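You operate a simulated robot arm through the tools that you are given. There is no shell and no other tool. Be economical: measure what you need, move in short steps, check, and stop when the job is done.

The job below is to be done with a simulated robot arm. You get a single attempt, and the scene is never put back.

TASK
Dust the disc, then press the optical flat on it till wide bands show; lamp left on, brush back.

Only the result counts: the job must be done as asked and must still hold three seconds after the hand-in. Knocking over, shifting, dropping, spilling or breaking anything else fails it.

THE ROBOT
A 6-joint arm with a two-finger parallel gripper, fixed in place. Base frame: the origin is at the foot of the arm, x ahead of it, y to its left, z up. Lengths are in m, angles in degrees, forces in N, time in s.
With the tool pointing down near the work surface it reaches from about 0.26 to 0.68 m from the base axis. Its first joint turns from -66.0 to 66.0 degrees. Payload 2.9 kg.
The tool frame sits at the grasp point between the pads (the TCP): z along the fingers, y along the line on which they close. The tips reach 0.03 m beyond it. Largest opening 0.11 m; finger width 0.02, thickness 0.01; the body of the gripper, 0.048 by 0.112 m, starts 0.055 m behind the TCP.
Orientation is that of the tool frame in the base frame, as [roll, pitch, yaw] about the fixed x, y, z axes, in that order (R = Rz(yaw) Ry(pitch) Rx(roll)). With the fingers straight down and closing along the base's y, the tool's x points along the base's -x, its y along +y and its z along -z.

THE INTERFACE
- The arm moves only by the tool move_arm. Its argument "targets" is a list of rows, each a list of 7 numbers: the shift along the tool's x, y, z in m, then the turn, a rotation vector about the tool's x, y, z in degrees, then the gripper command, from -1 (shut) to 1 (fully open), values between in proportion. In form: [[dx, dy, dz, ax, ay, az, jaw], ...]. A call has 1 to 8 rows; each row shifts and turns the commanded pose from where the row before left it, along the tool's axes as they then stand. Each row takes 0.2 s and may step no farther than 0.05 m and 8.6 degrees from the row before; otherwise, or with a gripper value out of range, the whole call is refused. A pose out of reach is approached as far as the arm can. The call stops where the force on the tool passes 40 N (or 10 N more than at its start, if that is more) or the arm is blocked; 0.2 s more then pass. Each finger travels about 0.108 m/s and halts on what it meets, pressing with about 23 N; the grip force reading is that of the motor and also rises with nothing between the fingers. The clock runs only during rows and for 0.2 s after the last one: add rows that do not move to give the fingers time. It gives the time, the measured TCP pose, the force on the tool (base axes), the opening and the grip force at its end, in the units of the frame above (readings bear some noise).
- Cameras (640 x 400 px; columns grow to the right, rows downward): "scene" is fixed at [0.0606, 0.4159, 1.4036]; the picture's right is [-0.90, -0.44, 0.00], its down [-0.18, 0.36, -0.92] and it looks along [0.40, -0.82, -0.40] (base axes); focal length 347 px, centre (320, 200). "wrist" rides on the gripper at [-0.036, 0, -0.057] in the tool frame; the picture's right is [0.00, -1.00, 0.00], its down [0.97, 0.00, -0.24] and it looks along [0.24, 0.00, 0.97] (tool axes); focal length 218 px, centre (320, 200).
- get_image(camera): a new picture of that camera. No time passes.
- locate(camera, pixels): for up to 12 pixels [column, row] of the newest picture of that camera ("zoom" is the newest enlarged one), the place [x, y, z] in the base frame of the surface seen there, good to about 0.002 m. No time passes.
- enlarge(camera, box): a new picture of the part [left, top, right, bottom] of that camera's present view, enlarged. No time passes.
- sign_off(): hands the job in; it is judged then, once.

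Keep the steps short. Do not move on a guess: measure, check each grasp and each placing, and mend mistakes. In all there are 80 turns and 38 pictures (those below and enlarged ones count). Leave the gripper open and the arm clear of the work at the hand-in unless told otherwise, and finish with a single line.

The tools are called after ">>>" as a command line: name --pt "numbers of a row" for each row, then --argument value for the rest, lists and objects as JSON in quotes. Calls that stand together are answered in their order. move_arm: Moves the arm, as the interface text tells. Its arguments: {"type":"object","properties":{"targets":{"type":"array"}},"required":["targets"]} The other tools are called the same way: get_image (camera) takes a picture; locate (camera, pixels) gives the place of the surface under pixels of a picture; enlarge (camera, box) takes an enlarged picture of a part of a camera's view; sign_off () hands the job in.

At the start:

```text
t: 0.0
position: [0.2815, -0.3054, 1.155]
orientation: [180.0, 0.1, -180.0]
wrist_force: [-0.7, 0.3, -0.1]
width: 0.1099
grasp_force: 0.0
```

scene: 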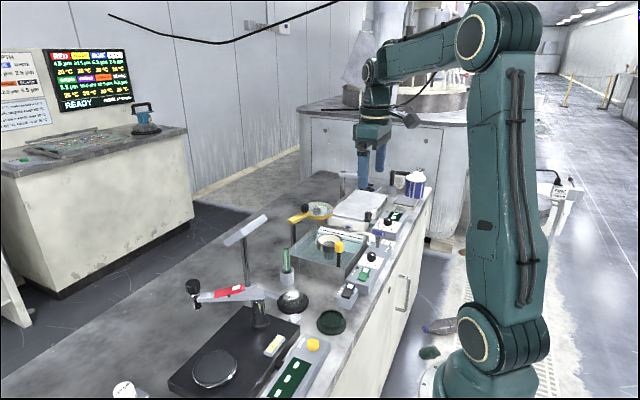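
wrist: 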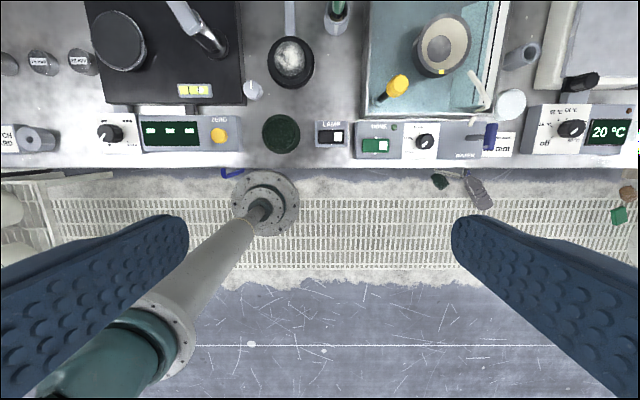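

The wrist picture shows the bench with several devices. I'll enlarge the parts to identify the disc, the optical flat, the brush and the lamp.

>>> enlarge --camera "wrist" --box '[80, 0, 360, 175]'

>>> enlarge --camera "wrist" --box '[340, 0, 640, 188]'

>>> enlarge --camera "scene" --box '[110, 200, 430, 400]'

```text
2.29 times, centred on (220, 88) of wrist
```

zoom: 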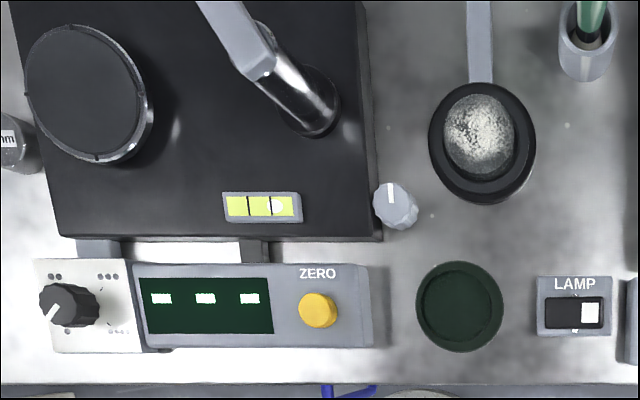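

```text
2.13 times, centred on (490, 94) of wrist
```

zoom: 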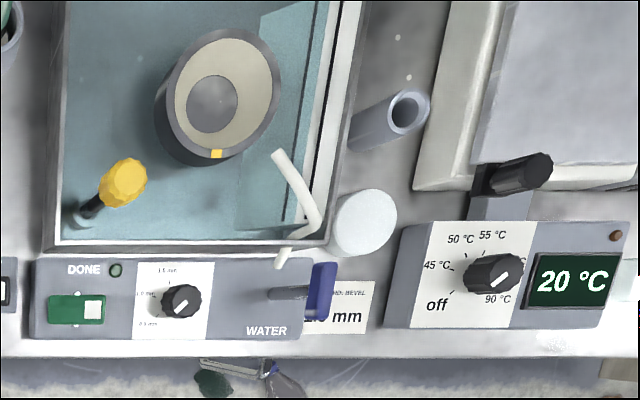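

```text
2.00 times, centred on (270, 300) of scene
```

zoom: 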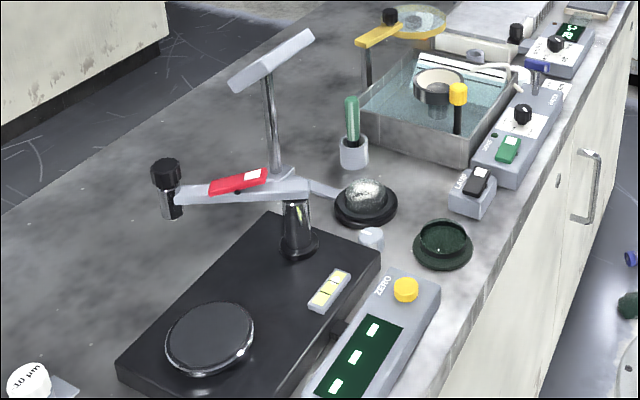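

I see a speckled disc in a black holder under a lamp bar, a green-handled brush in a cup, a dark green round item and a LAMP switch. I'll zoom in closer on the wrist view and measure.

>>> enlarge --camera "wrist" --box '[240, 0, 368, 80]'

>>> enlarge --camera "scene" --box '[220, 205, 400, 340]'

>>> locate --camera "wrist" --pixels '[[290, 57], [290, 85], [310, 62], [281, 133], [281, 117], [299, 133], [338, 138], [326, 138], [336, 6], [335, 24], [253, 90], [288, 10]]'

```text
5.00 times, centred on (304, 40) of wrist
```

zoom: 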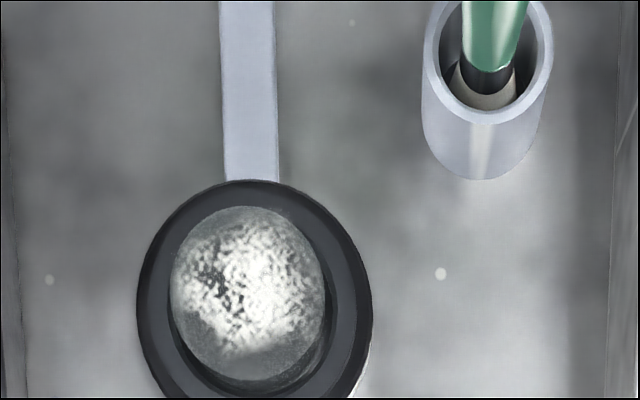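

```text
2.96 times, centred on (310, 272) of scene
```

zoom: 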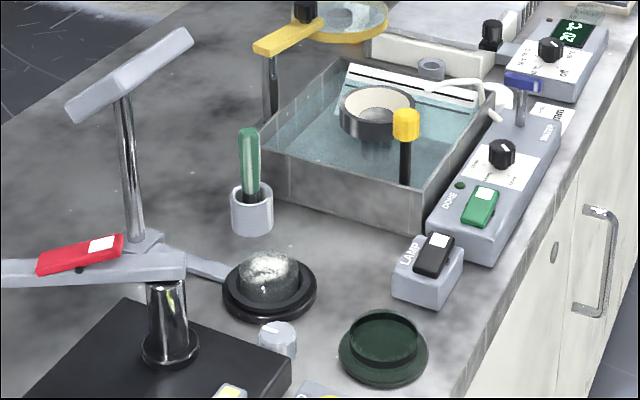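

```text
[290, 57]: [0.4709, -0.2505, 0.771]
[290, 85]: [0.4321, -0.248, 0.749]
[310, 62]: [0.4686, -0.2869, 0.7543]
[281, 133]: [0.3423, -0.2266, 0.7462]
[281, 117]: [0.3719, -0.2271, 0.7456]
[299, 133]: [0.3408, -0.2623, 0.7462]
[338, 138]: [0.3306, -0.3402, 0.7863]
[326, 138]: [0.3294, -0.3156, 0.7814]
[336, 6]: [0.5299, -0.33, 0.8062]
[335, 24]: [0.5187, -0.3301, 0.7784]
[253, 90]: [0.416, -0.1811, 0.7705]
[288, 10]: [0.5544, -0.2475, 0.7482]
```

>>> locate --camera "scene" --pixels '[[226, 240], [266, 216], [262, 222], [230, 245], [263, 285], [245, 285], [287, 248], [285, 268], [246, 237], [195, 288], [333, 335], [333, 325]]'

>>> locate --camera "zoom" --pixels '[[381, 318], [381, 350], [350, 330], [412, 330], [381, 336], [268, 258], [268, 290], [432, 255], [440, 240], [381, 362], [245, 276], [298, 272]]'

```text
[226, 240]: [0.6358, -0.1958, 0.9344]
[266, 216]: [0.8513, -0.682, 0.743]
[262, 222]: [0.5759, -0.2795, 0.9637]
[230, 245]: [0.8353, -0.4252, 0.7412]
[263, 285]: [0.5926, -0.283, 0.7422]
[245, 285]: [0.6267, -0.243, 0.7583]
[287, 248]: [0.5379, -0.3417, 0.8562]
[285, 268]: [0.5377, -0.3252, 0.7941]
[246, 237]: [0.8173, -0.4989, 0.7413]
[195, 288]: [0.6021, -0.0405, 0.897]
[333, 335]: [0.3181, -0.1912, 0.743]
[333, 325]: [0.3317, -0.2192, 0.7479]
```

```text
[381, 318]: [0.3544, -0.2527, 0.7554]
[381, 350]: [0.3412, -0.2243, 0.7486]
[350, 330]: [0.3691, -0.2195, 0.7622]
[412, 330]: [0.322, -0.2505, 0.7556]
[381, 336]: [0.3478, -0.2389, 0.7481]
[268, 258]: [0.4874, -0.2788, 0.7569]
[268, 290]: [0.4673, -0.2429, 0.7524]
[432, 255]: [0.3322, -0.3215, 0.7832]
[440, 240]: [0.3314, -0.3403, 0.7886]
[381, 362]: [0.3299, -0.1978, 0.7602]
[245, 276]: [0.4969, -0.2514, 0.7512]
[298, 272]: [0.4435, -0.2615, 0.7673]
```

I'll bring the wrist camera closer: TCP to about (0.43, -0.26, 1.0), which is free air.

>>> move_arm --pt "-0.03 0.01 0.03 0 0 0 1" --pt "-0.03 0.01 0.03 0 0 0 1" --pt "-0.03 0.01 0.03 0 0 0 1" --pt "-0.03 0.01 0.03 0 0 0 1" --pt "-0.03 0.005 0.03 0 0 0 1"

>>> get_image --camera "wrist"

```text
t: 1.2
position: [0.4325, -0.2607, 1.0056]
orientation: [-180.0, 0.0, 180.0]
wrist_force: [0.0, 0.0, -0.6]
width: 0.1102
grasp_force: 0.1
```

```text
30 pictures are left
```

wrist: 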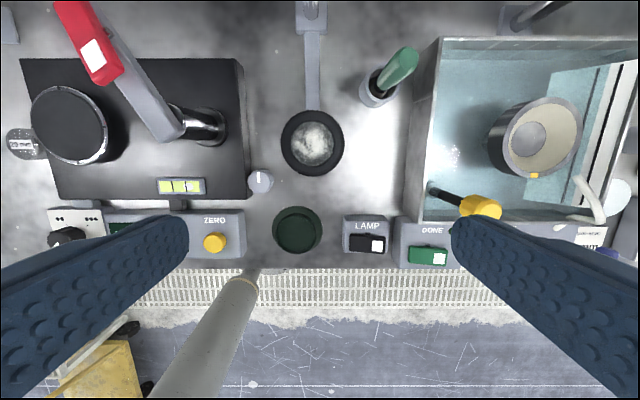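

>>> enlarge --camera "wrist" --box '[240, 90, 400, 260]'

>>> locate --camera "wrist" --pixels '[[297, 230], [297, 210], [297, 250], [277, 230], [318, 230], [274, 230], [312, 143], [312, 125], [312, 162], [293, 143], [331, 143], [285, 143]]'

```text
2.35 times, centred on (320, 175) of wrist
```

zoom: 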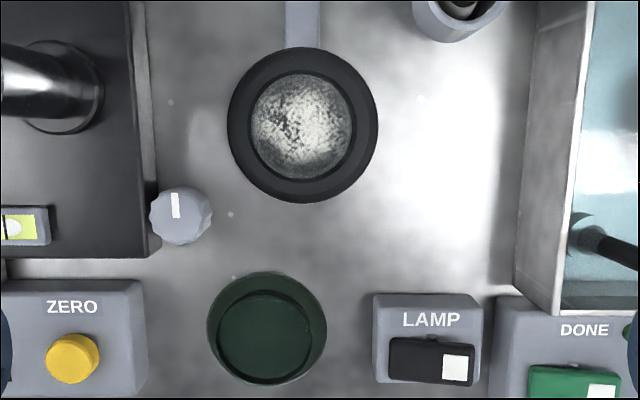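

```text
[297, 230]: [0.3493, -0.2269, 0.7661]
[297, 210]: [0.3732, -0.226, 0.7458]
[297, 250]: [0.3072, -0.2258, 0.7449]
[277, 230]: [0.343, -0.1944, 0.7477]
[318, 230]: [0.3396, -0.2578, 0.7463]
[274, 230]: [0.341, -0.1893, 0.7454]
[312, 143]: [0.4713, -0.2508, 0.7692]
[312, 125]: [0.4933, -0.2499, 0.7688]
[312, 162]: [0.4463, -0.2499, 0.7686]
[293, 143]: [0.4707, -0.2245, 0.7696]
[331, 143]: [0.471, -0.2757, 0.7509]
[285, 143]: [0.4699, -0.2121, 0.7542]
```

The dark green cylinder (top z≈0.766, about 0.058 wide) sits on a pad: it looks like the glass flat. The disc top is at z≈0.769. Next I measure the brush handle, cup and lamp switch.

>>> locate --camera "wrist" --pixels '[[406, 52], [403, 60], [395, 70], [388, 80], [383, 88], [367, 92], [371, 102], [355, 243], [377, 245], [377, 237], [366, 252], [348, 219]]'

>>> enlarge --camera "wrist" --box '[335, 205, 399, 265]'

>>> enlarge --camera "wrist" --box '[250, 0, 440, 120]'

```text
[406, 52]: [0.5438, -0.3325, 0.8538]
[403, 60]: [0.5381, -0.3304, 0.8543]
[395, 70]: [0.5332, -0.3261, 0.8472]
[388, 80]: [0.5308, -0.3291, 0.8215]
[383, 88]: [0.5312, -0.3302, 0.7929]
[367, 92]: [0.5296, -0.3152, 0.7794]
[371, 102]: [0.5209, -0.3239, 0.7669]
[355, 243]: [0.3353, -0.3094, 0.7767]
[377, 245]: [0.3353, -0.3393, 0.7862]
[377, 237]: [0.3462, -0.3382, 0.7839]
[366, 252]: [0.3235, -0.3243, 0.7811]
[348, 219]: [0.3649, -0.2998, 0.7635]
```

```text
6.67 times, centred on (367, 235) of wrist
```

zoom: 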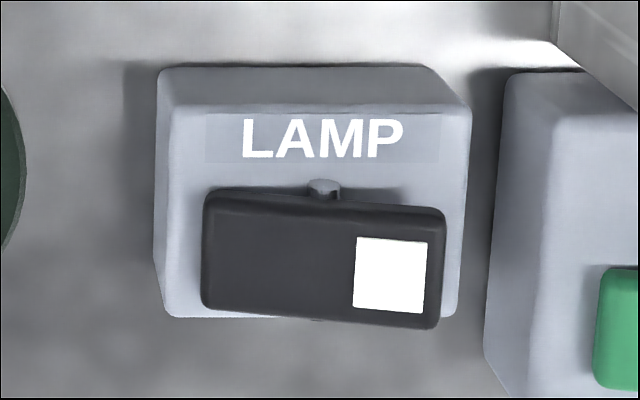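

```text
3.33 times, centred on (345, 60) of wrist
```

zoom: 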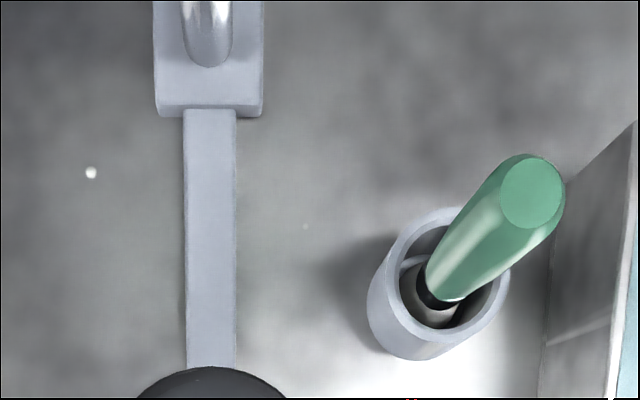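

The LAMP rocker at (0.335, -0.32) has its white end (−y) raised at z≈0.787 and the other end down, so it seems off. Before pressing I check nearby heights (the yellow knob, the tank edge).

>>> locate --camera "wrist" --pixels '[[484, 206], [436, 188], [428, 255], [403, 232], [440, 45], [260, 180], [260, 187], [212, 242], [300, 195], [240, 150]]'

>>> locate --camera "scene" --pixels '[[339, 246], [319, 240], [230, 262], [245, 230]]'

```text
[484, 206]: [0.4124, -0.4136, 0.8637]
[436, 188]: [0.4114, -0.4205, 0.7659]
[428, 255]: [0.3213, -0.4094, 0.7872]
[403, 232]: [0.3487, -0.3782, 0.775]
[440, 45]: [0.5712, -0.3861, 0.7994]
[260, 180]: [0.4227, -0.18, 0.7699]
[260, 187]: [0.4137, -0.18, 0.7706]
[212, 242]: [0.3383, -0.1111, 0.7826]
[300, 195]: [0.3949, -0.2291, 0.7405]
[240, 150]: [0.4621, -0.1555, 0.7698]
```

```text
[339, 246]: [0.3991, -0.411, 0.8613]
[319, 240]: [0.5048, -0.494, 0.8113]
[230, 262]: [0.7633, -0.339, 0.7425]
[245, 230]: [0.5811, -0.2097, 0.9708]
```

Clear. I close the fingers and come to about 15 mm above the rocker's white end.

>>> move_arm --pt "0.0195 -0.0155 0.03 0 0 0 -1" --pt "0.0195 -0.0155 0.035 0 0 0 -1" --pt "0.0195 -0.0155 0.035 0 0 0 -1" --pt "0.0195 -0.0155 0.037 0 0 0 -1" --pt "0.0195 -0.0155 0.035 0 0 0 -1" --pt "0 0 0 0 0 0 -1"

>>> get_image --camera "wrist"

```text
t: 2.6
position: [0.3335, -0.3365, 0.8335]
orientation: [-179.9, 0.0, 179.9]
wrist_force: [0.2, 0.4, 0.1]
width: 0.0
grasp_force: 23.1
```

```text
26 pictures are left
```

wrist: 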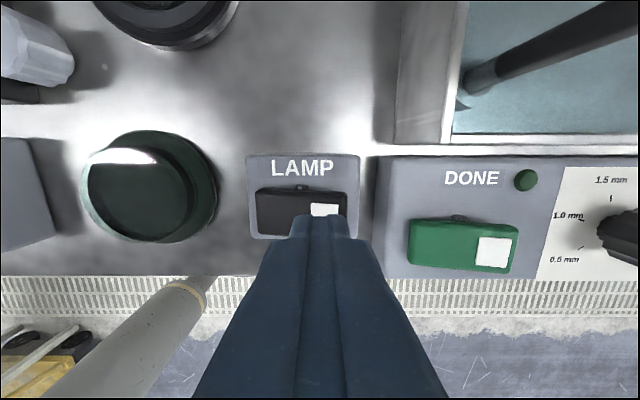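

The finger tips hover over the white end. I press down in small steps, about 26 mm total, then lift.

>>> move_arm --pt "0 -0.002 0.012 0 0 0 -1" --pt "0 0 0.005 0 0 0 -1" --pt "0 0 0.004 0 0 0 -1" --pt "0 0 0.003 0 0 0 -1" --pt "0 0 0.002 0 0 0 -1"

>>> move_arm --pt "0 0 -0.04 0 0 0 -1" --pt "0 0 -0.04 0 0 0 -1" --pt "0 0 -0.04 0 0 0 0"

>>> get_image --camera "scene"

>>> get_image --camera "wrist"

```text
t: 3.8
position: [0.3345, -0.3416, 0.8128]
orientation: [-179.8, 0.0, 180.0]
wrist_force: [-3.7, 2.8, 8.8]
width: 0.0
grasp_force: 22.8
stopped in row 5: the force on the tool passed its limit (the readings are from after the stop); the commanded pose is now the measured one
```

```text
t: 4.6
position: [0.3349, -0.3424, 0.931]
orientation: [-179.7, 0.1, 179.9]
wrist_force: [-0.9, 0.4, 0.2]
width: 0.0552
grasp_force: 0.0
```

```text
25 pictures are left
```

scene: 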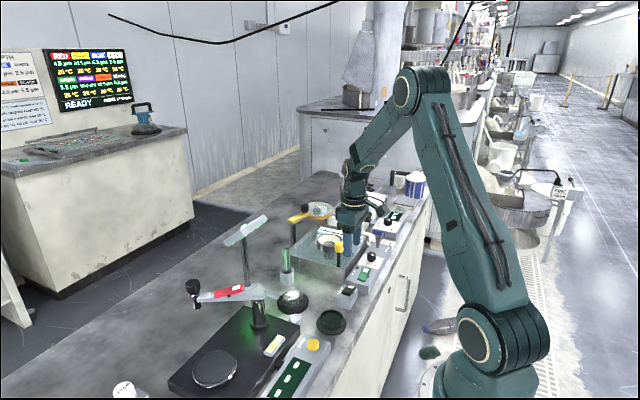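

```text
24 pictures are left
```

wrist: 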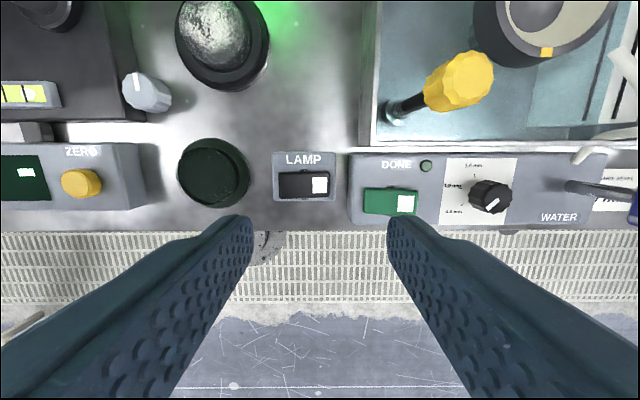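

The lamp is now lit (green glow). Next the brush: upright at about (0.541, -0.334), top z 0.855. The lamp bar is close by, so I measure its extent first.

>>> enlarge --camera "scene" --box '[210, 200, 310, 320]'

>>> locate --camera "scene" --pixels '[[226, 239], [228, 243], [234, 237], [240, 232], [245, 231], [250, 227], [256, 223], [262, 218], [266, 217], [264, 222], [246, 262], [246, 275]]'

```text
3.33 times, centred on (260, 260) of scene
```

zoom: 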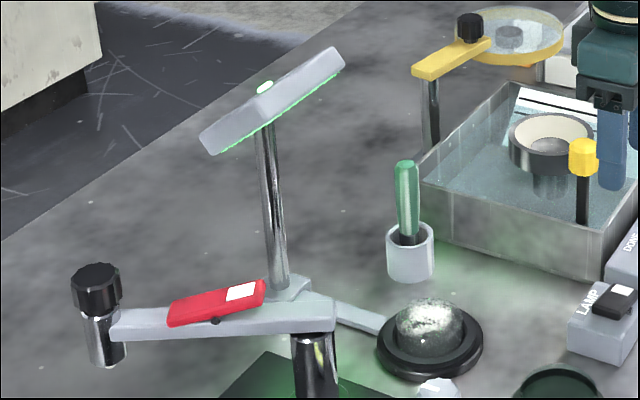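

```text
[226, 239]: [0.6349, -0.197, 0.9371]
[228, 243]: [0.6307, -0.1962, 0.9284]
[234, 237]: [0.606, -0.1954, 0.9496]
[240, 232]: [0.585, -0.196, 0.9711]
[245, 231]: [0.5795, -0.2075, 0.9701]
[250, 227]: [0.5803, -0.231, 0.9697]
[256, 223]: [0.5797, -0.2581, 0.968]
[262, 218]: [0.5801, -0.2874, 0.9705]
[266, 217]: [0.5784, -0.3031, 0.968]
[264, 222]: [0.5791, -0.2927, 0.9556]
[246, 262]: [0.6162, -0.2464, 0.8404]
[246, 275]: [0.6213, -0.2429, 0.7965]
```

The lamp panel spans x 0.578–0.635, y −0.305 to −0.195, z 0.93–0.97. To stay clear I'll tilt the tool 25° (body leaning to −x), then move toward the brush at a safe height.

>>> move_arm --pt "0 0 0 0 -8.3333 0 -0.2" --pt "0 0 0 0 -8.3333 0 -0.2" --pt "0 0 0 0 -8.3334 0 -0.2" --pt "-0.0441 0.0027 0.0206 0 0 0 -0.2" --pt "-0.0441 0.0027 0.0206 0 0 0 -0.2" --pt "-0.0441 0.0027 0.0206 0 0 0 -0.2"

>>> get_image --camera "wrist"

```text
t: 6.0
position: [0.4813, -0.3335, 0.9313]
orientation: [-179.7, 25.1, -179.9]
wrist_force: [-0.4, -0.7, 0.5]
width: 0.0439
grasp_force: 0.0
```

```text
22 pictures are left
```

wrist: 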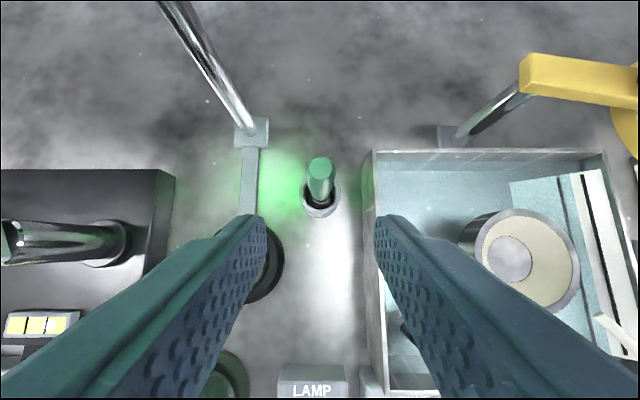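

>>> locate --camera "wrist" --pixels '[[321, 167], [321, 160], [312, 167], [330, 167], [322, 185], [308, 200], [335, 200], [322, 212], [321, 194]]'

```text
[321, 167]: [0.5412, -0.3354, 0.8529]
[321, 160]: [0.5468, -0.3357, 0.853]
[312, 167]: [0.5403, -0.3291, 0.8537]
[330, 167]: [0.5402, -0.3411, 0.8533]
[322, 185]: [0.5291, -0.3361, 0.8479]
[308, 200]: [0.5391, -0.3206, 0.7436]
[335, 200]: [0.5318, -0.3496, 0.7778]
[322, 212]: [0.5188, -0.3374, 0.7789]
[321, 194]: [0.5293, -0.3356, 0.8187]
```

Handle centre is (0.540, −0.3353), top 0.853; cup rim 0.778. I move above it, lower to TCP z≈0.835, and close.

>>> move_arm --pt "-0.02 -0.0009 0.0264 0 0 0 -0.2" --pt "-0.02 -0.0009 0.0264 0 0 0 -0.2" --pt "0.0138 0 0.0295 0 0 0 -0.2" --pt "0.0137 0 0.0294 0 0 0 -0.2"

>>> move_arm --pt "0 0 0 0 0 0 -1" --pt "0 0 0 0 0 0 -1"

>>> get_image --camera "wrist"

```text
t: 7.0
position: [0.5401, -0.3365, 0.8359]
orientation: [-179.6, 25.2, -179.9]
wrist_force: [-0.7, 0.5, 0.9]
width: 0.044
grasp_force: 0.1
```

```text
t: 7.6
position: [0.5389, -0.3363, 0.8363]
orientation: [-179.7, 25.1, 179.9]
wrist_force: [-0.5, -0.4, -0.3]
width: 0.0202
grasp_force: 23.2
```

```text
21 pictures are left
```

wrist: 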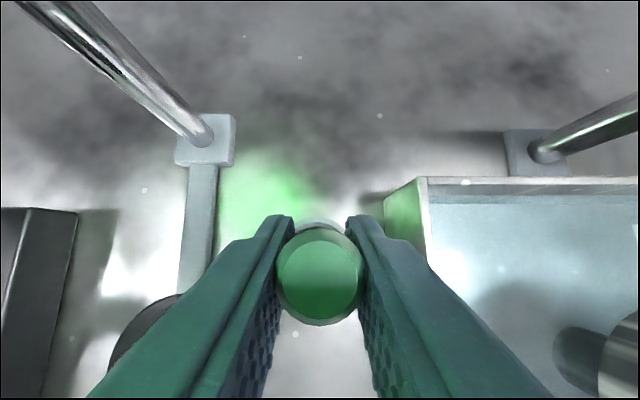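

Grip is firm (0.0202 wide). Lift straight up 85 mm, then back 80 mm in x, away from the lamp.

>>> move_arm --pt "-0.018 0 -0.0385 0 0 0 -1" --pt "-0.018 0 -0.0385 0 0 0 -1" --pt "0.0362 0 -0.017 0 0 0 -1" --pt "0.0362 0 -0.017 0 0 0 -1"

>>> enlarge --camera "scene" --box '[240, 180, 400, 320]'

```text
t: 8.6
position: [0.4598, -0.3378, 0.9212]
orientation: [-179.7, 25.1, 179.9]
wrist_force: [-0.1, 0.0, -0.5]
width: 0.0201
grasp_force: 22.9
```

```text
2.86 times, centred on (320, 250) of scene
```

zoom: 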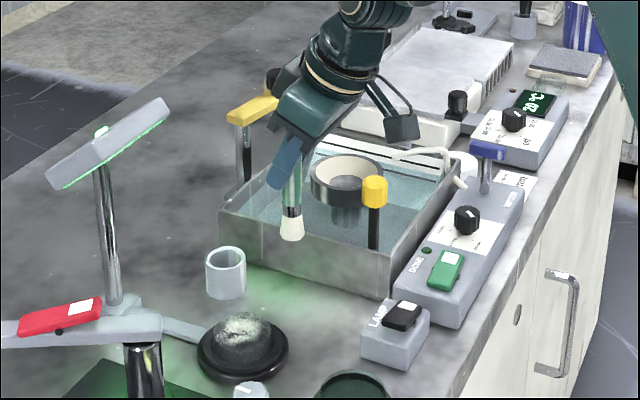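

>>> locate --camera "zoom" --pixels '[[291, 235], [291, 220], [292, 205], [280, 235], [302, 235]]'

```text
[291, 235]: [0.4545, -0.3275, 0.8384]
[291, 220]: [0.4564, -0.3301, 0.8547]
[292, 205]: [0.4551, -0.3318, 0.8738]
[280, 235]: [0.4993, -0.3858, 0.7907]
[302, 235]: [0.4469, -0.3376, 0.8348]
```

The bristle tip is at z≈0.836 with TCP at 0.921, so 0.085 below TCP. I move over the disc and come to just above its top (TCP z 0.861 → tip ≈0.776).

>>> move_arm --pt "-0.0003 0.044 0.0112 0 0 0 -1" --pt "-0.0003 0.044 0.0112 0 0 0 -1" --pt "0.00845 0 0.0181 0 0 0 -1" --pt "0.00845 0 0.0181 0 0 0 -1"

>>> enlarge --camera "scene" --box '[240, 230, 360, 320]'

```text
t: 9.6
position: [0.4696, -0.2468, 0.8617]
orientation: [-179.6, 25.3, -179.9]
wrist_force: [-3.8, 2.0, 12.3]
width: 0.0202
grasp_force: 23.2
```

```text
4.44 times, centred on (300, 275) of scene
```

zoom: 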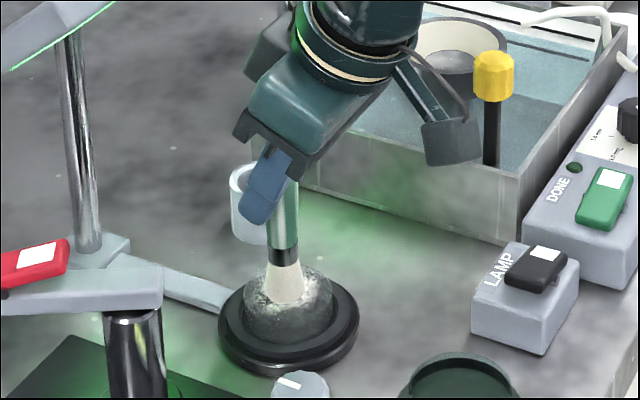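

The bristles already press at 12 N. I ease up 2 mm and do a first stroke in −x, reading the force.

>>> move_arm --pt "-0.00085 0 -0.0018 0 0 0 -1" --pt "0.0091 -0.0015 -0.0042 0 0 0 -1" --pt "0.0091 -0.0015 -0.0042 0 0 0 -1"

```text
t: 10.4
position: [0.4514, -0.2495, 0.8628]
orientation: [-179.7, 25.1, 180.0]
wrist_force: [0.3, 0.8, -0.6]
width: 0.0202
grasp_force: 22.6
```

No contact now at z 0.863. I lower 1.5 mm and stroke +x across the centre line, then back.

>>> move_arm --pt "0.00063 0 0.00136 0 0 0 -1" --pt "-0.0181 0 0.00845 0 0 0 -1" --pt "-0.0181 0 0.00845 0 0 0 -1" --pt "0 0.01 0 0 0 0 -1" --pt "0.0181 0 -0.00845 0 0 0 -1" --pt "0.0181 0 -0.00845 0 0 0 -1"

>>> enlarge --camera "scene" --box '[240, 230, 360, 320]'

```text
t: 11.8
position: [0.4509, -0.2406, 0.8614]
orientation: [-179.5, 25.5, -179.9]
wrist_force: [2.7, -1.1, 7.9]
width: 0.0202
grasp_force: 22.6
```

```text
4.44 times, centred on (300, 275) of scene
```

zoom: 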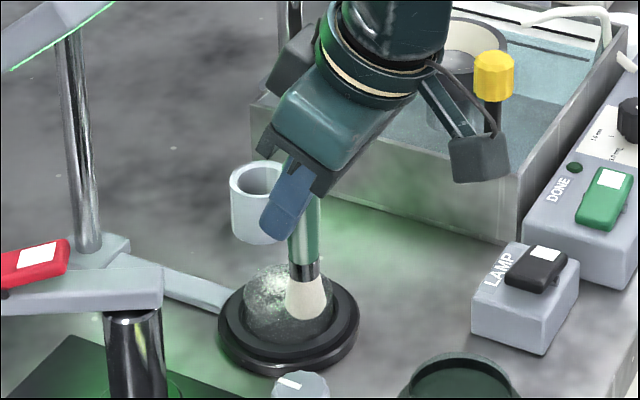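

Dust is coming off; a patch remains on the +x side. I continue the raster with longer strokes on the +y half.

>>> move_arm --pt "-0.0217 0 0.0101 0 0 0 -1" --pt "-0.0217 0 0.0101 0 0 0 -1" --pt "0 0.01 0 0 0 0 -1" --pt "0.0217 0 -0.0101 0 0 0 -1" --pt "0.0172 0 -0.008 0 0 0 -1" --pt "0 -0.022 0 0 0 0 -1" --pt "-0.0172 0 0.008 0 0 0 -1" --pt "-0.0217 0 0.0101 0 0 0 -1"

>>> move_arm --pt "0 -0.01 0 0 0 0 -1" --pt "0.0217 0 -0.0101 0 0 0 -1" --pt "0.0217 0 -0.0101 0 0 0 -1" --pt "0 -0.01 0 0 0 0 -1" --pt "-0.0172 0 0.008 0 0 0 -1" --pt "-0.0172 0 0.008 0 0 0 -1" --pt "-0.004 0.02 0.0019 0 0 0 -1" --pt "-0.004 0.015 0.0019 0 0 0 -1"

>>> move_arm --pt "-0.0169 0 -0.0363 0 0 0 -1" --pt "0.018 -0.04 -0.0085 0 0 0 -1" --pt "0.0 -0.04 0 0 0 0 -1"

>>> enlarge --camera "scene" --box '[240, 230, 360, 320]'

```text
t: 13.6
position: [0.4974, -0.2518, 0.8613]
orientation: [-179.6, 25.1, 180.0]
wrist_force: [-2.9, 0.4, 6.9]
width: 0.02
grasp_force: 23.0
```

```text
t: 15.4
position: [0.4949, -0.2367, 0.8615]
orientation: [-179.8, 25.1, -179.9]
wrist_force: [0.3, 0.4, -0.3]
width: 0.02
grasp_force: 22.8
```

```text
t: 16.2
position: [0.4735, -0.3171, 0.8993]
orientation: [-179.7, 25.1, -179.9]
wrist_force: [-0.4, -0.2, -0.9]
width: 0.0204
grasp_force: 23.1
```

```text
4.44 times, centred on (300, 275) of scene
```

zoom: 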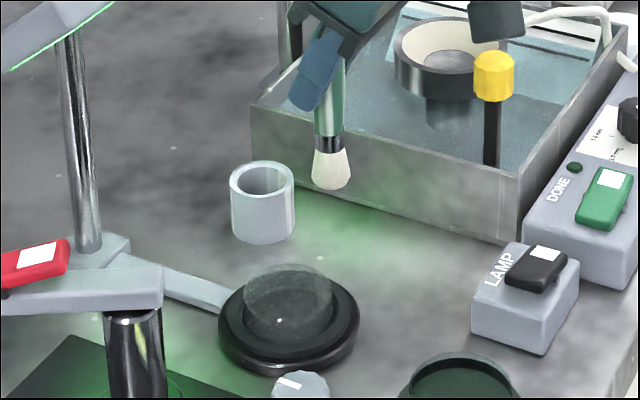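

>>> enlarge --camera "scene" --box '[270, 272, 318, 312]'

>>> get_image --camera "wrist"

```text
10.00 times, centred on (294, 292) of scene
```

zoom: 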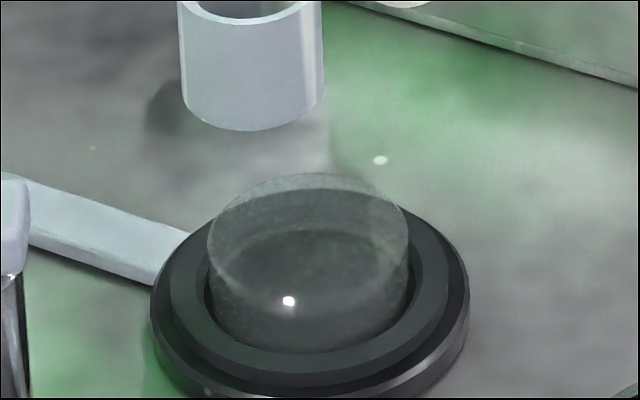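

```text
15 pictures are left
```

wrist: 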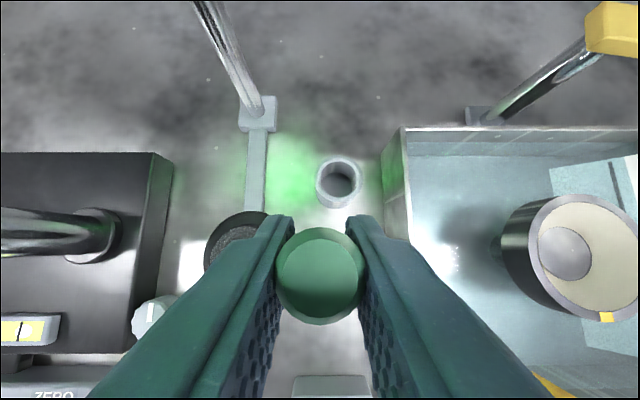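

Looks nearly clean, with maybe a faint haze. I make one more full set of strokes crosswise (along y) to be safe.

>>> move_arm --pt "0.014 0.045 -0.0066 0 0 0 -1" --pt "0.0082 0.01 0.0177 0 0 0 -1" --pt "0.0082 0 0.0177 0 0 0 -1" --pt "0.0073 0 -0.0034 0 0 0 -1" --pt "0 0.034 0 0 0 0 -1" --pt "-0.0091 0 0.0042 0 0 0 -1" --pt "0 -0.044 0 0 0 0 -1" --pt "-0.0091 0 0.0042 0 0 0 -1"

>>> move_arm --pt "0 0.044 0 0 0 0 -1" --pt "-0.0091 0 0.0042 0 0 0 -1" --pt "0 -0.044 0 0 0 0 -1" --pt "-0.0091 0 0.0042 0 0 0 -1" --pt "0 0.044 0 0 0 0 -1" --pt "-0.0082 0 0.0038 0 0 0 -1" --pt "0 -0.022 0 0 0 0 -1" --pt "0 -0.022 0 0 0 0 -1"

>>> move_arm --pt "-0.0169 0 -0.0363 0 0 0 -1" --pt "0.0172 -0.04 -0.008 0 0 0 -1" --pt "0.0 -0.01 0 0 0 0 -1"

>>> enlarge --camera "scene" --box '[270, 272, 318, 312]'

```text
t: 18.0
position: [0.471, -0.2733, 0.8636]
orientation: [-179.6, 25.2, -179.8]
wrist_force: [-1.0, 0.0, 0.4]
width: 0.0204
grasp_force: 23.1
```

```text
t: 19.8
position: [0.5024, -0.2746, 0.8603]
orientation: [-179.8, 25.1, -180.0]
wrist_force: [-0.1, -0.1, -1.5]
width: 0.0203
grasp_force: 22.7
```

```text
t: 20.6
position: [0.4837, -0.323, 0.9013]
orientation: [-179.6, 25.2, -180.0]
wrist_force: [-0.1, 0.5, -0.2]
width: 0.02
grasp_force: 22.3
```

```text
10.00 times, centred on (294, 292) of scene
```

zoom: 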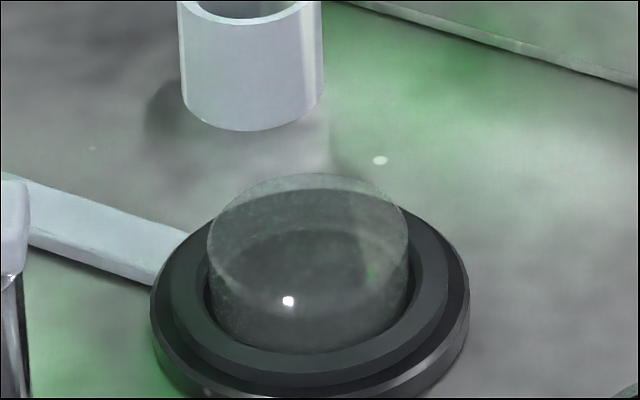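

The disc looks clean and the view is unchanged, so I return the brush. First up and over the cup, checking position before lowering.

>>> move_arm --pt "-0.0106 0 -0.0226 0 0 0 -1" --pt "-0.025 -0.0065 0.0117 0 0 0 -1" --pt "-0.025 -0.0065 0.0117 0 0 0 -1" --pt "0 0 0 0 0 0 -1"

>>> get_image --camera "wrist"

```text
t: 21.6
position: [0.5385, -0.3355, 0.9287]
orientation: [-179.7, 25.0, 180.0]
wrist_force: [-0.7, -0.5, -0.8]
width: 0.0202
grasp_force: 22.9
```

```text
13 pictures are left
```

wrist: 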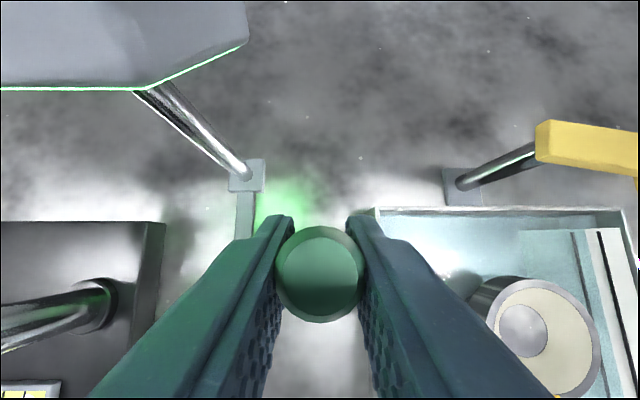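

>>> move_arm --pt "0.0095 0 0.0203 0 0 0 -1" --pt "0.0095 0 0.0203 0 0 0 -1" --pt "0.0095 0 0.0203 0 0 0 -1" --pt "0.0083 0 0.0178 0 0 0 -1"

```text
t: 22.6
position: [0.5386, -0.3364, 0.8401]
orientation: [-179.5, 25.2, -180.0]
wrist_force: [0.0, 0.3, -0.1]
width: 0.0201
grasp_force: 23.0
```

The brush is in the cup with no contact force yet. I lower 4 mm more to the original height, then open to 0.044.

>>> move_arm --pt "0.0008 0 0.0018 0 0 0 -1" --pt "0.0008 0 0.0018 0 0 0 -1" --pt "0 0 0 0 0 0 -1"

>>> move_arm --pt "0 0 0 0 0 0 -0.6" --pt "0 0 0 0 0 0 -0.2" --pt "0 0 0 0 0 0 -0.2"

>>> get_image --camera "wrist"

```text
t: 23.4
position: [0.5374, -0.3366, 0.8366]
orientation: [-179.7, 25.1, -179.9]
wrist_force: [0.8, 0.1, -0.4]
width: 0.0201
grasp_force: 22.8
```

```text
t: 24.2
position: [0.538, -0.3359, 0.837]
orientation: [-179.7, 25.1, -180.0]
wrist_force: [0.1, -0.6, 0.1]
width: 0.0438
grasp_force: 0.1
```

```text
12 pictures are left
```

wrist: 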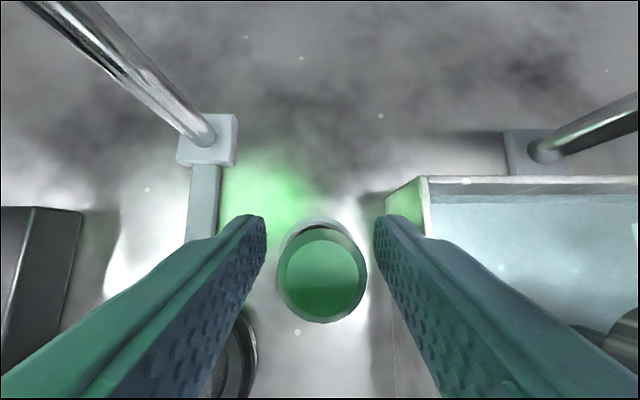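

The brush stands in its cup. I lift off vertically, move back over the flat and turn the tool upright.

>>> move_arm --pt "-0.0159 0 -0.034 0 0 0 -0.2" --pt "-0.0158 0 -0.034 0 0 0 -0.2" --pt "0.0344 0.0218 -0.0161 0 0 0 -0.2" --pt "0.0344 0.0218 -0.0161 0 0 0 -0.2" --pt "0.0344 0.0218 -0.0161 0 0 0 0.2" --pt "0.0344 0.0218 -0.0161 0 0 0 0.45" --pt "0.0344 0.0218 -0.0161 0 0 0 0.45"

>>> move_arm --pt "0 0 0 0 8.3333 0 0.45" --pt "0 0 0 0 8.3333 0 0.45" --pt "0 0 0 0 8.3334 0 0.45"

>>> get_image --camera "wrist"

```text
t: 25.8
position: [0.3463, -0.2269, 0.9098]
orientation: [-179.5, 25.1, -180.0]
wrist_force: [1.7, 0.9, 0.4]
width: 0.0798
grasp_force: 0.1
```

```text
t: 26.6
position: [0.3476, -0.2265, 0.9125]
orientation: [-179.7, 0.1, 179.7]
wrist_force: [-0.1, -1.1, 1.2]
width: 0.0795
grasp_force: 0.1
```

```text
11 pictures are left
```

wrist: 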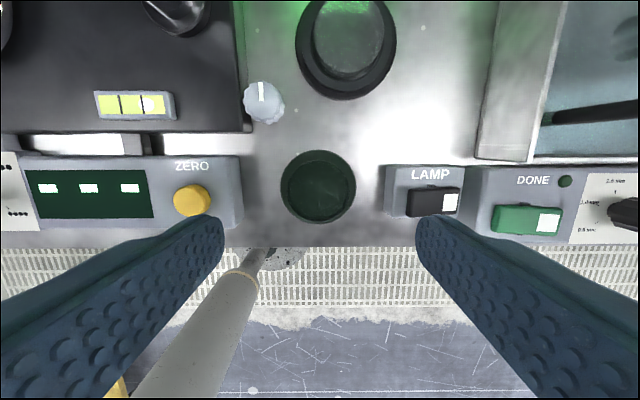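

>>> enlarge --camera "wrist" --box '[270, 0, 420, 230]'

>>> locate --camera "wrist" --pixels '[[318, 185], [292, 190], [347, 190], [318, 164], [318, 214], [283, 188], [354, 188], [350, 60], [350, 40], [382, 45], [352, 78], [318, 172]]'

```text
1.74 times, centred on (345, 115) of wrist
```

zoom: 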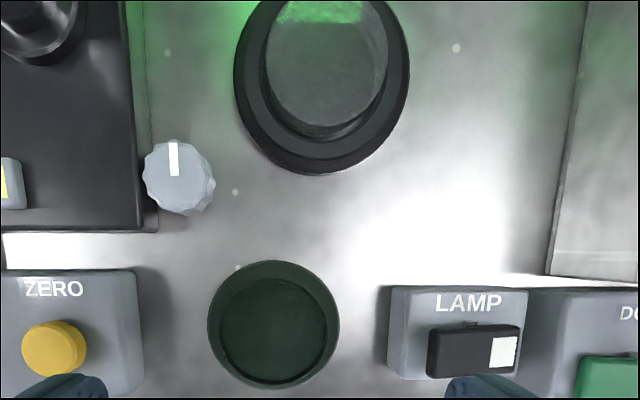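

```text
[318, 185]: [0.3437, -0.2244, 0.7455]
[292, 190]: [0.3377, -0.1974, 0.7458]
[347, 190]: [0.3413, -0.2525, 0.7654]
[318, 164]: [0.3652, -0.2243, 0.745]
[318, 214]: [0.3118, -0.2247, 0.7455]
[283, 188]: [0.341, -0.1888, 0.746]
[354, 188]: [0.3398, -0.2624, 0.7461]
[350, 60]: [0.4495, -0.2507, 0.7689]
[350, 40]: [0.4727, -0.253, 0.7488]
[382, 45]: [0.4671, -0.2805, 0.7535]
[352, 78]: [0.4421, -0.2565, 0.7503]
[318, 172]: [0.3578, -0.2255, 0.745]
```

The flat's centre is (0.342, −0.2245), about 0.06 wide, top 0.7655, and its pad at 0.7455. I descend with the jaw at 0.08 to TCP z≈0.781 (tips 0.751) and close.

>>> move_arm --pt "0.0028 0.001 0.035 0 0 0 0.45" --pt "0.0028 0.001 0.035 0 0 0 0.45" --pt "0 0 0.035 0 0 0 0.45" --pt "0 0 0.016 0 0 0 0.45" --pt "0 0 0.0095 0 0 0 0.45"

>>> move_arm --pt "0 0 0 0 0 0 -1" --pt "0 0 0 0 0 0 -1"

```text
t: 27.8
position: [0.3441, -0.2236, 0.7808]
orientation: [-179.6, 0.1, 179.9]
wrist_force: [0.8, 0.2, -0.8]
width: 0.0799
grasp_force: 0.0
```

```text
t: 28.4
position: [0.3438, -0.225, 0.7798]
orientation: [-179.7, 0.1, 179.8]
wrist_force: [-1.0, -0.2, -0.3]
width: 0.0591
grasp_force: 23.5
```

Gripped at 0.0591. Lift 45 mm and look.

>>> move_arm --pt "0 0 -0.015 0 0 0 -1" --pt "0 0 -0.03 0 0 0 -1"

>>> get_image --camera "wrist"

```text
t: 29.0
position: [0.3419, -0.224, 0.8247]
orientation: [-179.7, 0.1, 179.9]
wrist_force: [0.0, 0.3, -2.2]
width: 0.059
grasp_force: 23.4
```

```text
9 pictures are left
```

wrist: 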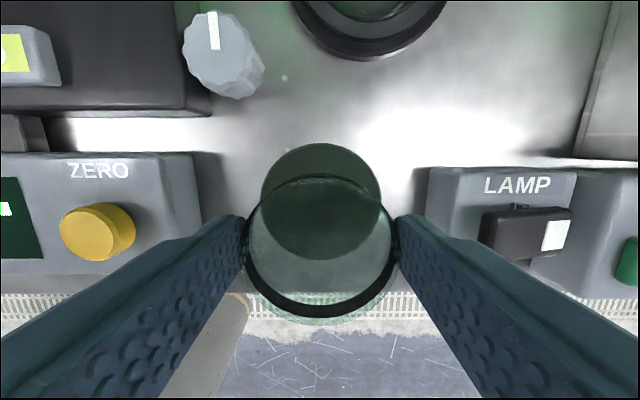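

The clear flat is held, the pad stayed behind. Move over the disc centre (0.4715, −0.2503), staying 20 mm above.

>>> move_arm --pt "-0.0324 -0.0065 0 0 0 0 -1" --pt "-0.0324 -0.0065 0 0 0 0 -1" --pt "-0.0324 -0.0065 0 0 0 0 -1" --pt "-0.0324 -0.0065 0 0 0 0 -1" --pt "0 0 0.01 0 0 0 -1" --pt "0 0 0 0 0 0 -1"

>>> get_image --camera "wrist"

```text
t: 30.4
position: [0.4734, -0.2494, 0.8157]
orientation: [-179.8, 0.1, 179.9]
wrist_force: [0.4, -0.9, -0.5]
width: 0.059
grasp_force: 22.7
```

```text
8 pictures are left
```

wrist: 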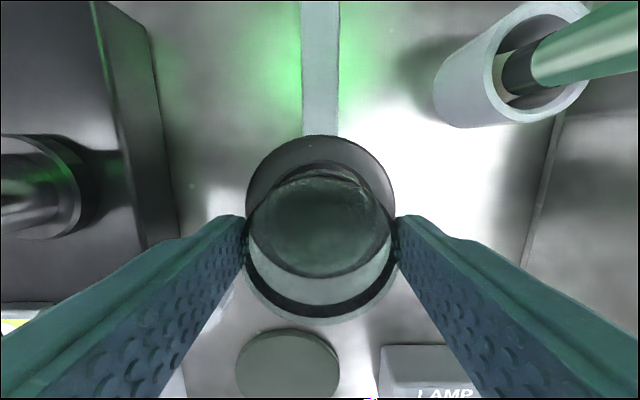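

Alignment is good (disc and flat centred near column 320, row 222 as predicted). I lower in small steps watching the force.

>>> move_arm --pt "0 0 0.006 0 0 0 -1" --pt "0 0 0.003 0 0 0 -1" --pt "0 0 0.0015 0 0 0 -1" --pt "0 0 0.0 0 0 0 -1"

```text
t: 31.4
position: [0.4725, -0.2503, 0.8045]
orientation: [-179.6, 0.2, 180.0]
wrist_force: [0.2, -0.6, -1.8]
width: 0.0589
grasp_force: 22.9
```

>>> move_arm --pt "0 0 0.001 0 0 0 -1" --pt "0 0 0.0 0 0 0 -1"

>>> move_arm --pt "0 0 0.001 0 0 0 -1" --pt "0 0 0.0 0 0 0 -1"

```text
t: 32.0
position: [0.4719, -0.2498, 0.8055]
orientation: [-179.6, 0.2, 179.9]
wrist_force: [-0.8, 0.4, -1.0]
width: 0.0593
grasp_force: 23.3
```

```text
t: 32.6
position: [0.4724, -0.2493, 0.8049]
orientation: [-179.7, 0.1, 179.9]
wrist_force: [-2.9, 3.2, 12.7]
width: 0.059
grasp_force: 22.9
```

Contact: 12.7 N upward. The flat rests on the disc. I open the jaw slowly.

>>> move_arm --pt "0 0 -0.0005 0 0 0 0.2" --pt "0 0 0 0 0 0 0.45" --pt "0 0 0 0 0 0 0.45"

>>> move_arm --pt "0 0 -0.03 0 0 0 0.45" --pt "0 0 -0.03 0 0 0 -1" --pt "0 0 0 0 0 0 -1" --pt "0 0 0 0 0 0 -1"

>>> get_image --camera "wrist"

```text
t: 33.4
position: [0.4722, -0.2502, 0.8045]
orientation: [-179.6, 0.1, 179.9]
wrist_force: [-0.3, 0.4, 0.0]
width: 0.08
grasp_force: 0.1
```

```text
t: 34.4
position: [0.4721, -0.2493, 0.8623]
orientation: [-179.7, 0.1, 179.9]
wrist_force: [-1.0, -0.5, 0.3]
width: 0.0
grasp_force: 23.1
```

```text
7 pictures are left
```

wrist: 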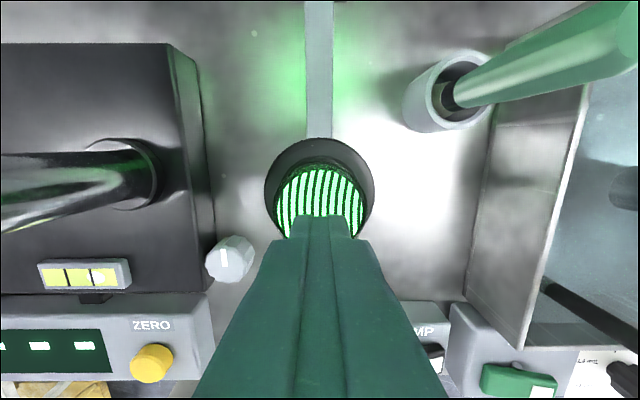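

Narrow green bands show (about 10 of them). Now I press on the centre of the flat with closed fingers: flat top ≈0.789, so contact at TCP ≈0.819.

>>> move_arm --pt "0 0 0.035 0 0 0 -1" --pt "0 0 0.0055 0 0 0 -1" --pt "0 0 0.002 0 0 0 -1" --pt "0 0 0 0 0 0 -1"

```text
t: 35.4
position: [0.4727, -0.2504, 0.8203]
orientation: [-179.7, 0.2, 179.9]
wrist_force: [-0.5, 0.1, -0.4]
width: 0.0
grasp_force: 23.4
```

>>> move_arm --pt "0 0 0.0015 0 0 0 -1" --pt "0 0 0 0 0 0 -1"

>>> move_arm --pt "0 0 0.001 0 0 0 -1" --pt "0 0 0 0 0 0 -1"

```text
t: 36.0
position: [0.4727, -0.2504, 0.8211]
orientation: [-179.8, 0.2, 179.9]
wrist_force: [-1.0, 0.7, 0.3]
width: 0.0
grasp_force: 22.7
```

```text
t: 36.6
position: [0.4725, -0.2508, 0.8204]
orientation: [-179.7, 0.3, 179.9]
wrist_force: [0.6, -0.9, 3.1]
width: 0.0
grasp_force: 23.2
```

Contact begins (3 N). I press 1 mm further and hold, then look at the bands.

>>> move_arm --pt "0 0 0.001 0 0 0 -1" --pt "0 0 0 0 0 0 -1" --pt "0 0 0 0 0 0 -1" --pt "0 0 0 0 0 0 -1" --pt "0 0 0 0 0 0 -1"

>>> enlarge --camera "wrist" --box '[240, 100, 400, 280]'

```text
t: 37.8
position: [0.473, -0.2512, 0.8193]
orientation: [-179.6, 0.4, 179.9]
wrist_force: [-1.5, -0.7, 17.8]
width: 0.0
grasp_force: 22.6
```

```text
2.22 times, centred on (320, 190) of wrist
```

zoom: 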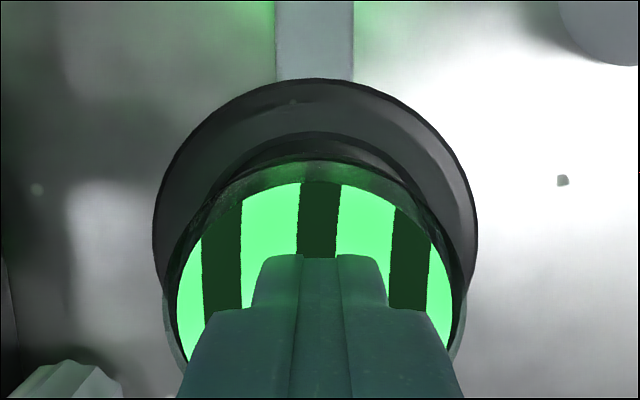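

The bands are now wide (three dark ones). I hold a bit longer, then lift straight up and check that they stay.

>>> move_arm --pt "0 0 0 0 0 0 -1" --pt "0 0 0 0 0 0 -1" --pt "0 0 0 0 0 0 -1" --pt "0 0 0 0 0 0 -1" --pt "0 0 0 0 0 0 -1"

>>> move_arm --pt "0 0 -0.01 0 0 0 -1" --pt "0 0 -0.035 0 0 0 -1" --pt "0.03 0 -0.035 0 0 0 -1" --pt "0.04 0 -0.02 0 0 0 0" --pt "0.04 0 -0.02 0 0 0 1" --pt "0 0 0 0 0 0 1" --pt "0 0 0 0 0 0 1" --pt "0 0 0 0 0 0 1"

>>> enlarge --camera "scene" --box '[220, 210, 380, 340]'

>>> get_image --camera "wrist"

```text
t: 39.0
position: [0.4719, -0.2518, 0.8205]
orientation: [-179.6, 0.3, 179.9]
wrist_force: [0.3, -0.4, 22.3]
width: 0.0002
grasp_force: 23.1
```

```text
t: 40.8
position: [0.3609, -0.2522, 0.9393]
orientation: [-179.7, 0.2, 179.9]
wrist_force: [-0.3, 0.2, 0.4]
width: 0.1097
grasp_force: 0.1
```

```text
3.08 times, centred on (300, 275) of scene
```

zoom: 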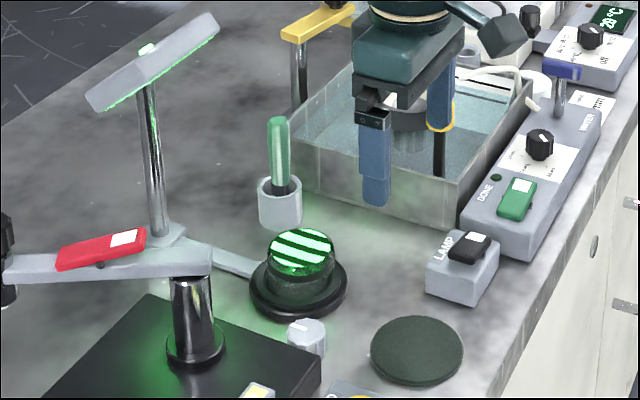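

```text
4 pictures are left
```

wrist: 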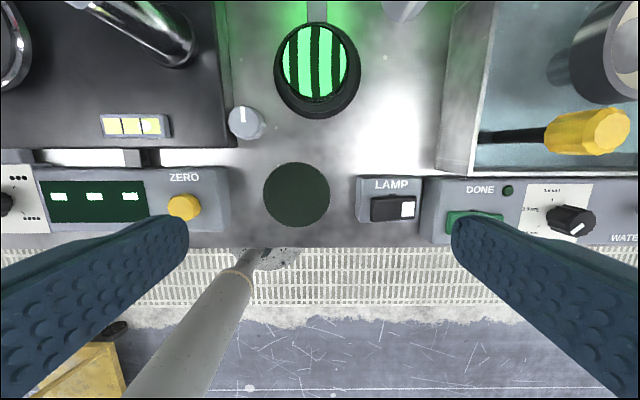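

The bands remain after lifting. I wait about a second and enlarge to see whether they drift narrower.

>>> move_arm --pt "0 0 0 0 0 0 1" --pt "0 0 0 0 0 0 1" --pt "0 0 0 0 0 0 1" --pt "0 0 0 0 0 0 1" --pt "0 0 0 0 0 0 1" --pt "0 0 0 0 0 0 1" --pt "0 0 0 0 0 0 1" --pt "0 0 0 0 0 0 1"

>>> enlarge --camera "wrist" --box '[260, 0, 380, 130]'

```text
t: 42.6
position: [0.3608, -0.2514, 0.939]
orientation: [-179.7, 0.1, 179.9]
wrist_force: [0.9, -0.3, 0.5]
width: 0.1097
grasp_force: 0.0
```

```text
3.08 times, centred on (320, 65) of wrist
```

zoom: 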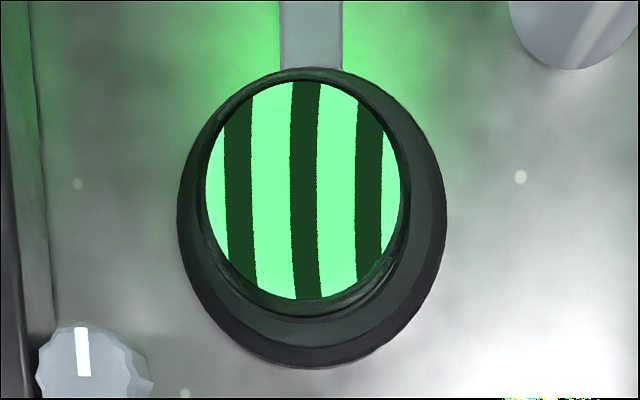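

The wide bands hold steady: three dark bands against about ten before pressing. The lamp is on, the brush is in its cup, the gripper is open and the arm is clear, so I hand in.

>>> sign_off

```text
The job is handed in.
```

The disc is dusted, the flat is pressed onto it with three wide bands showing, the lamp is on and the brush is back in its cup.
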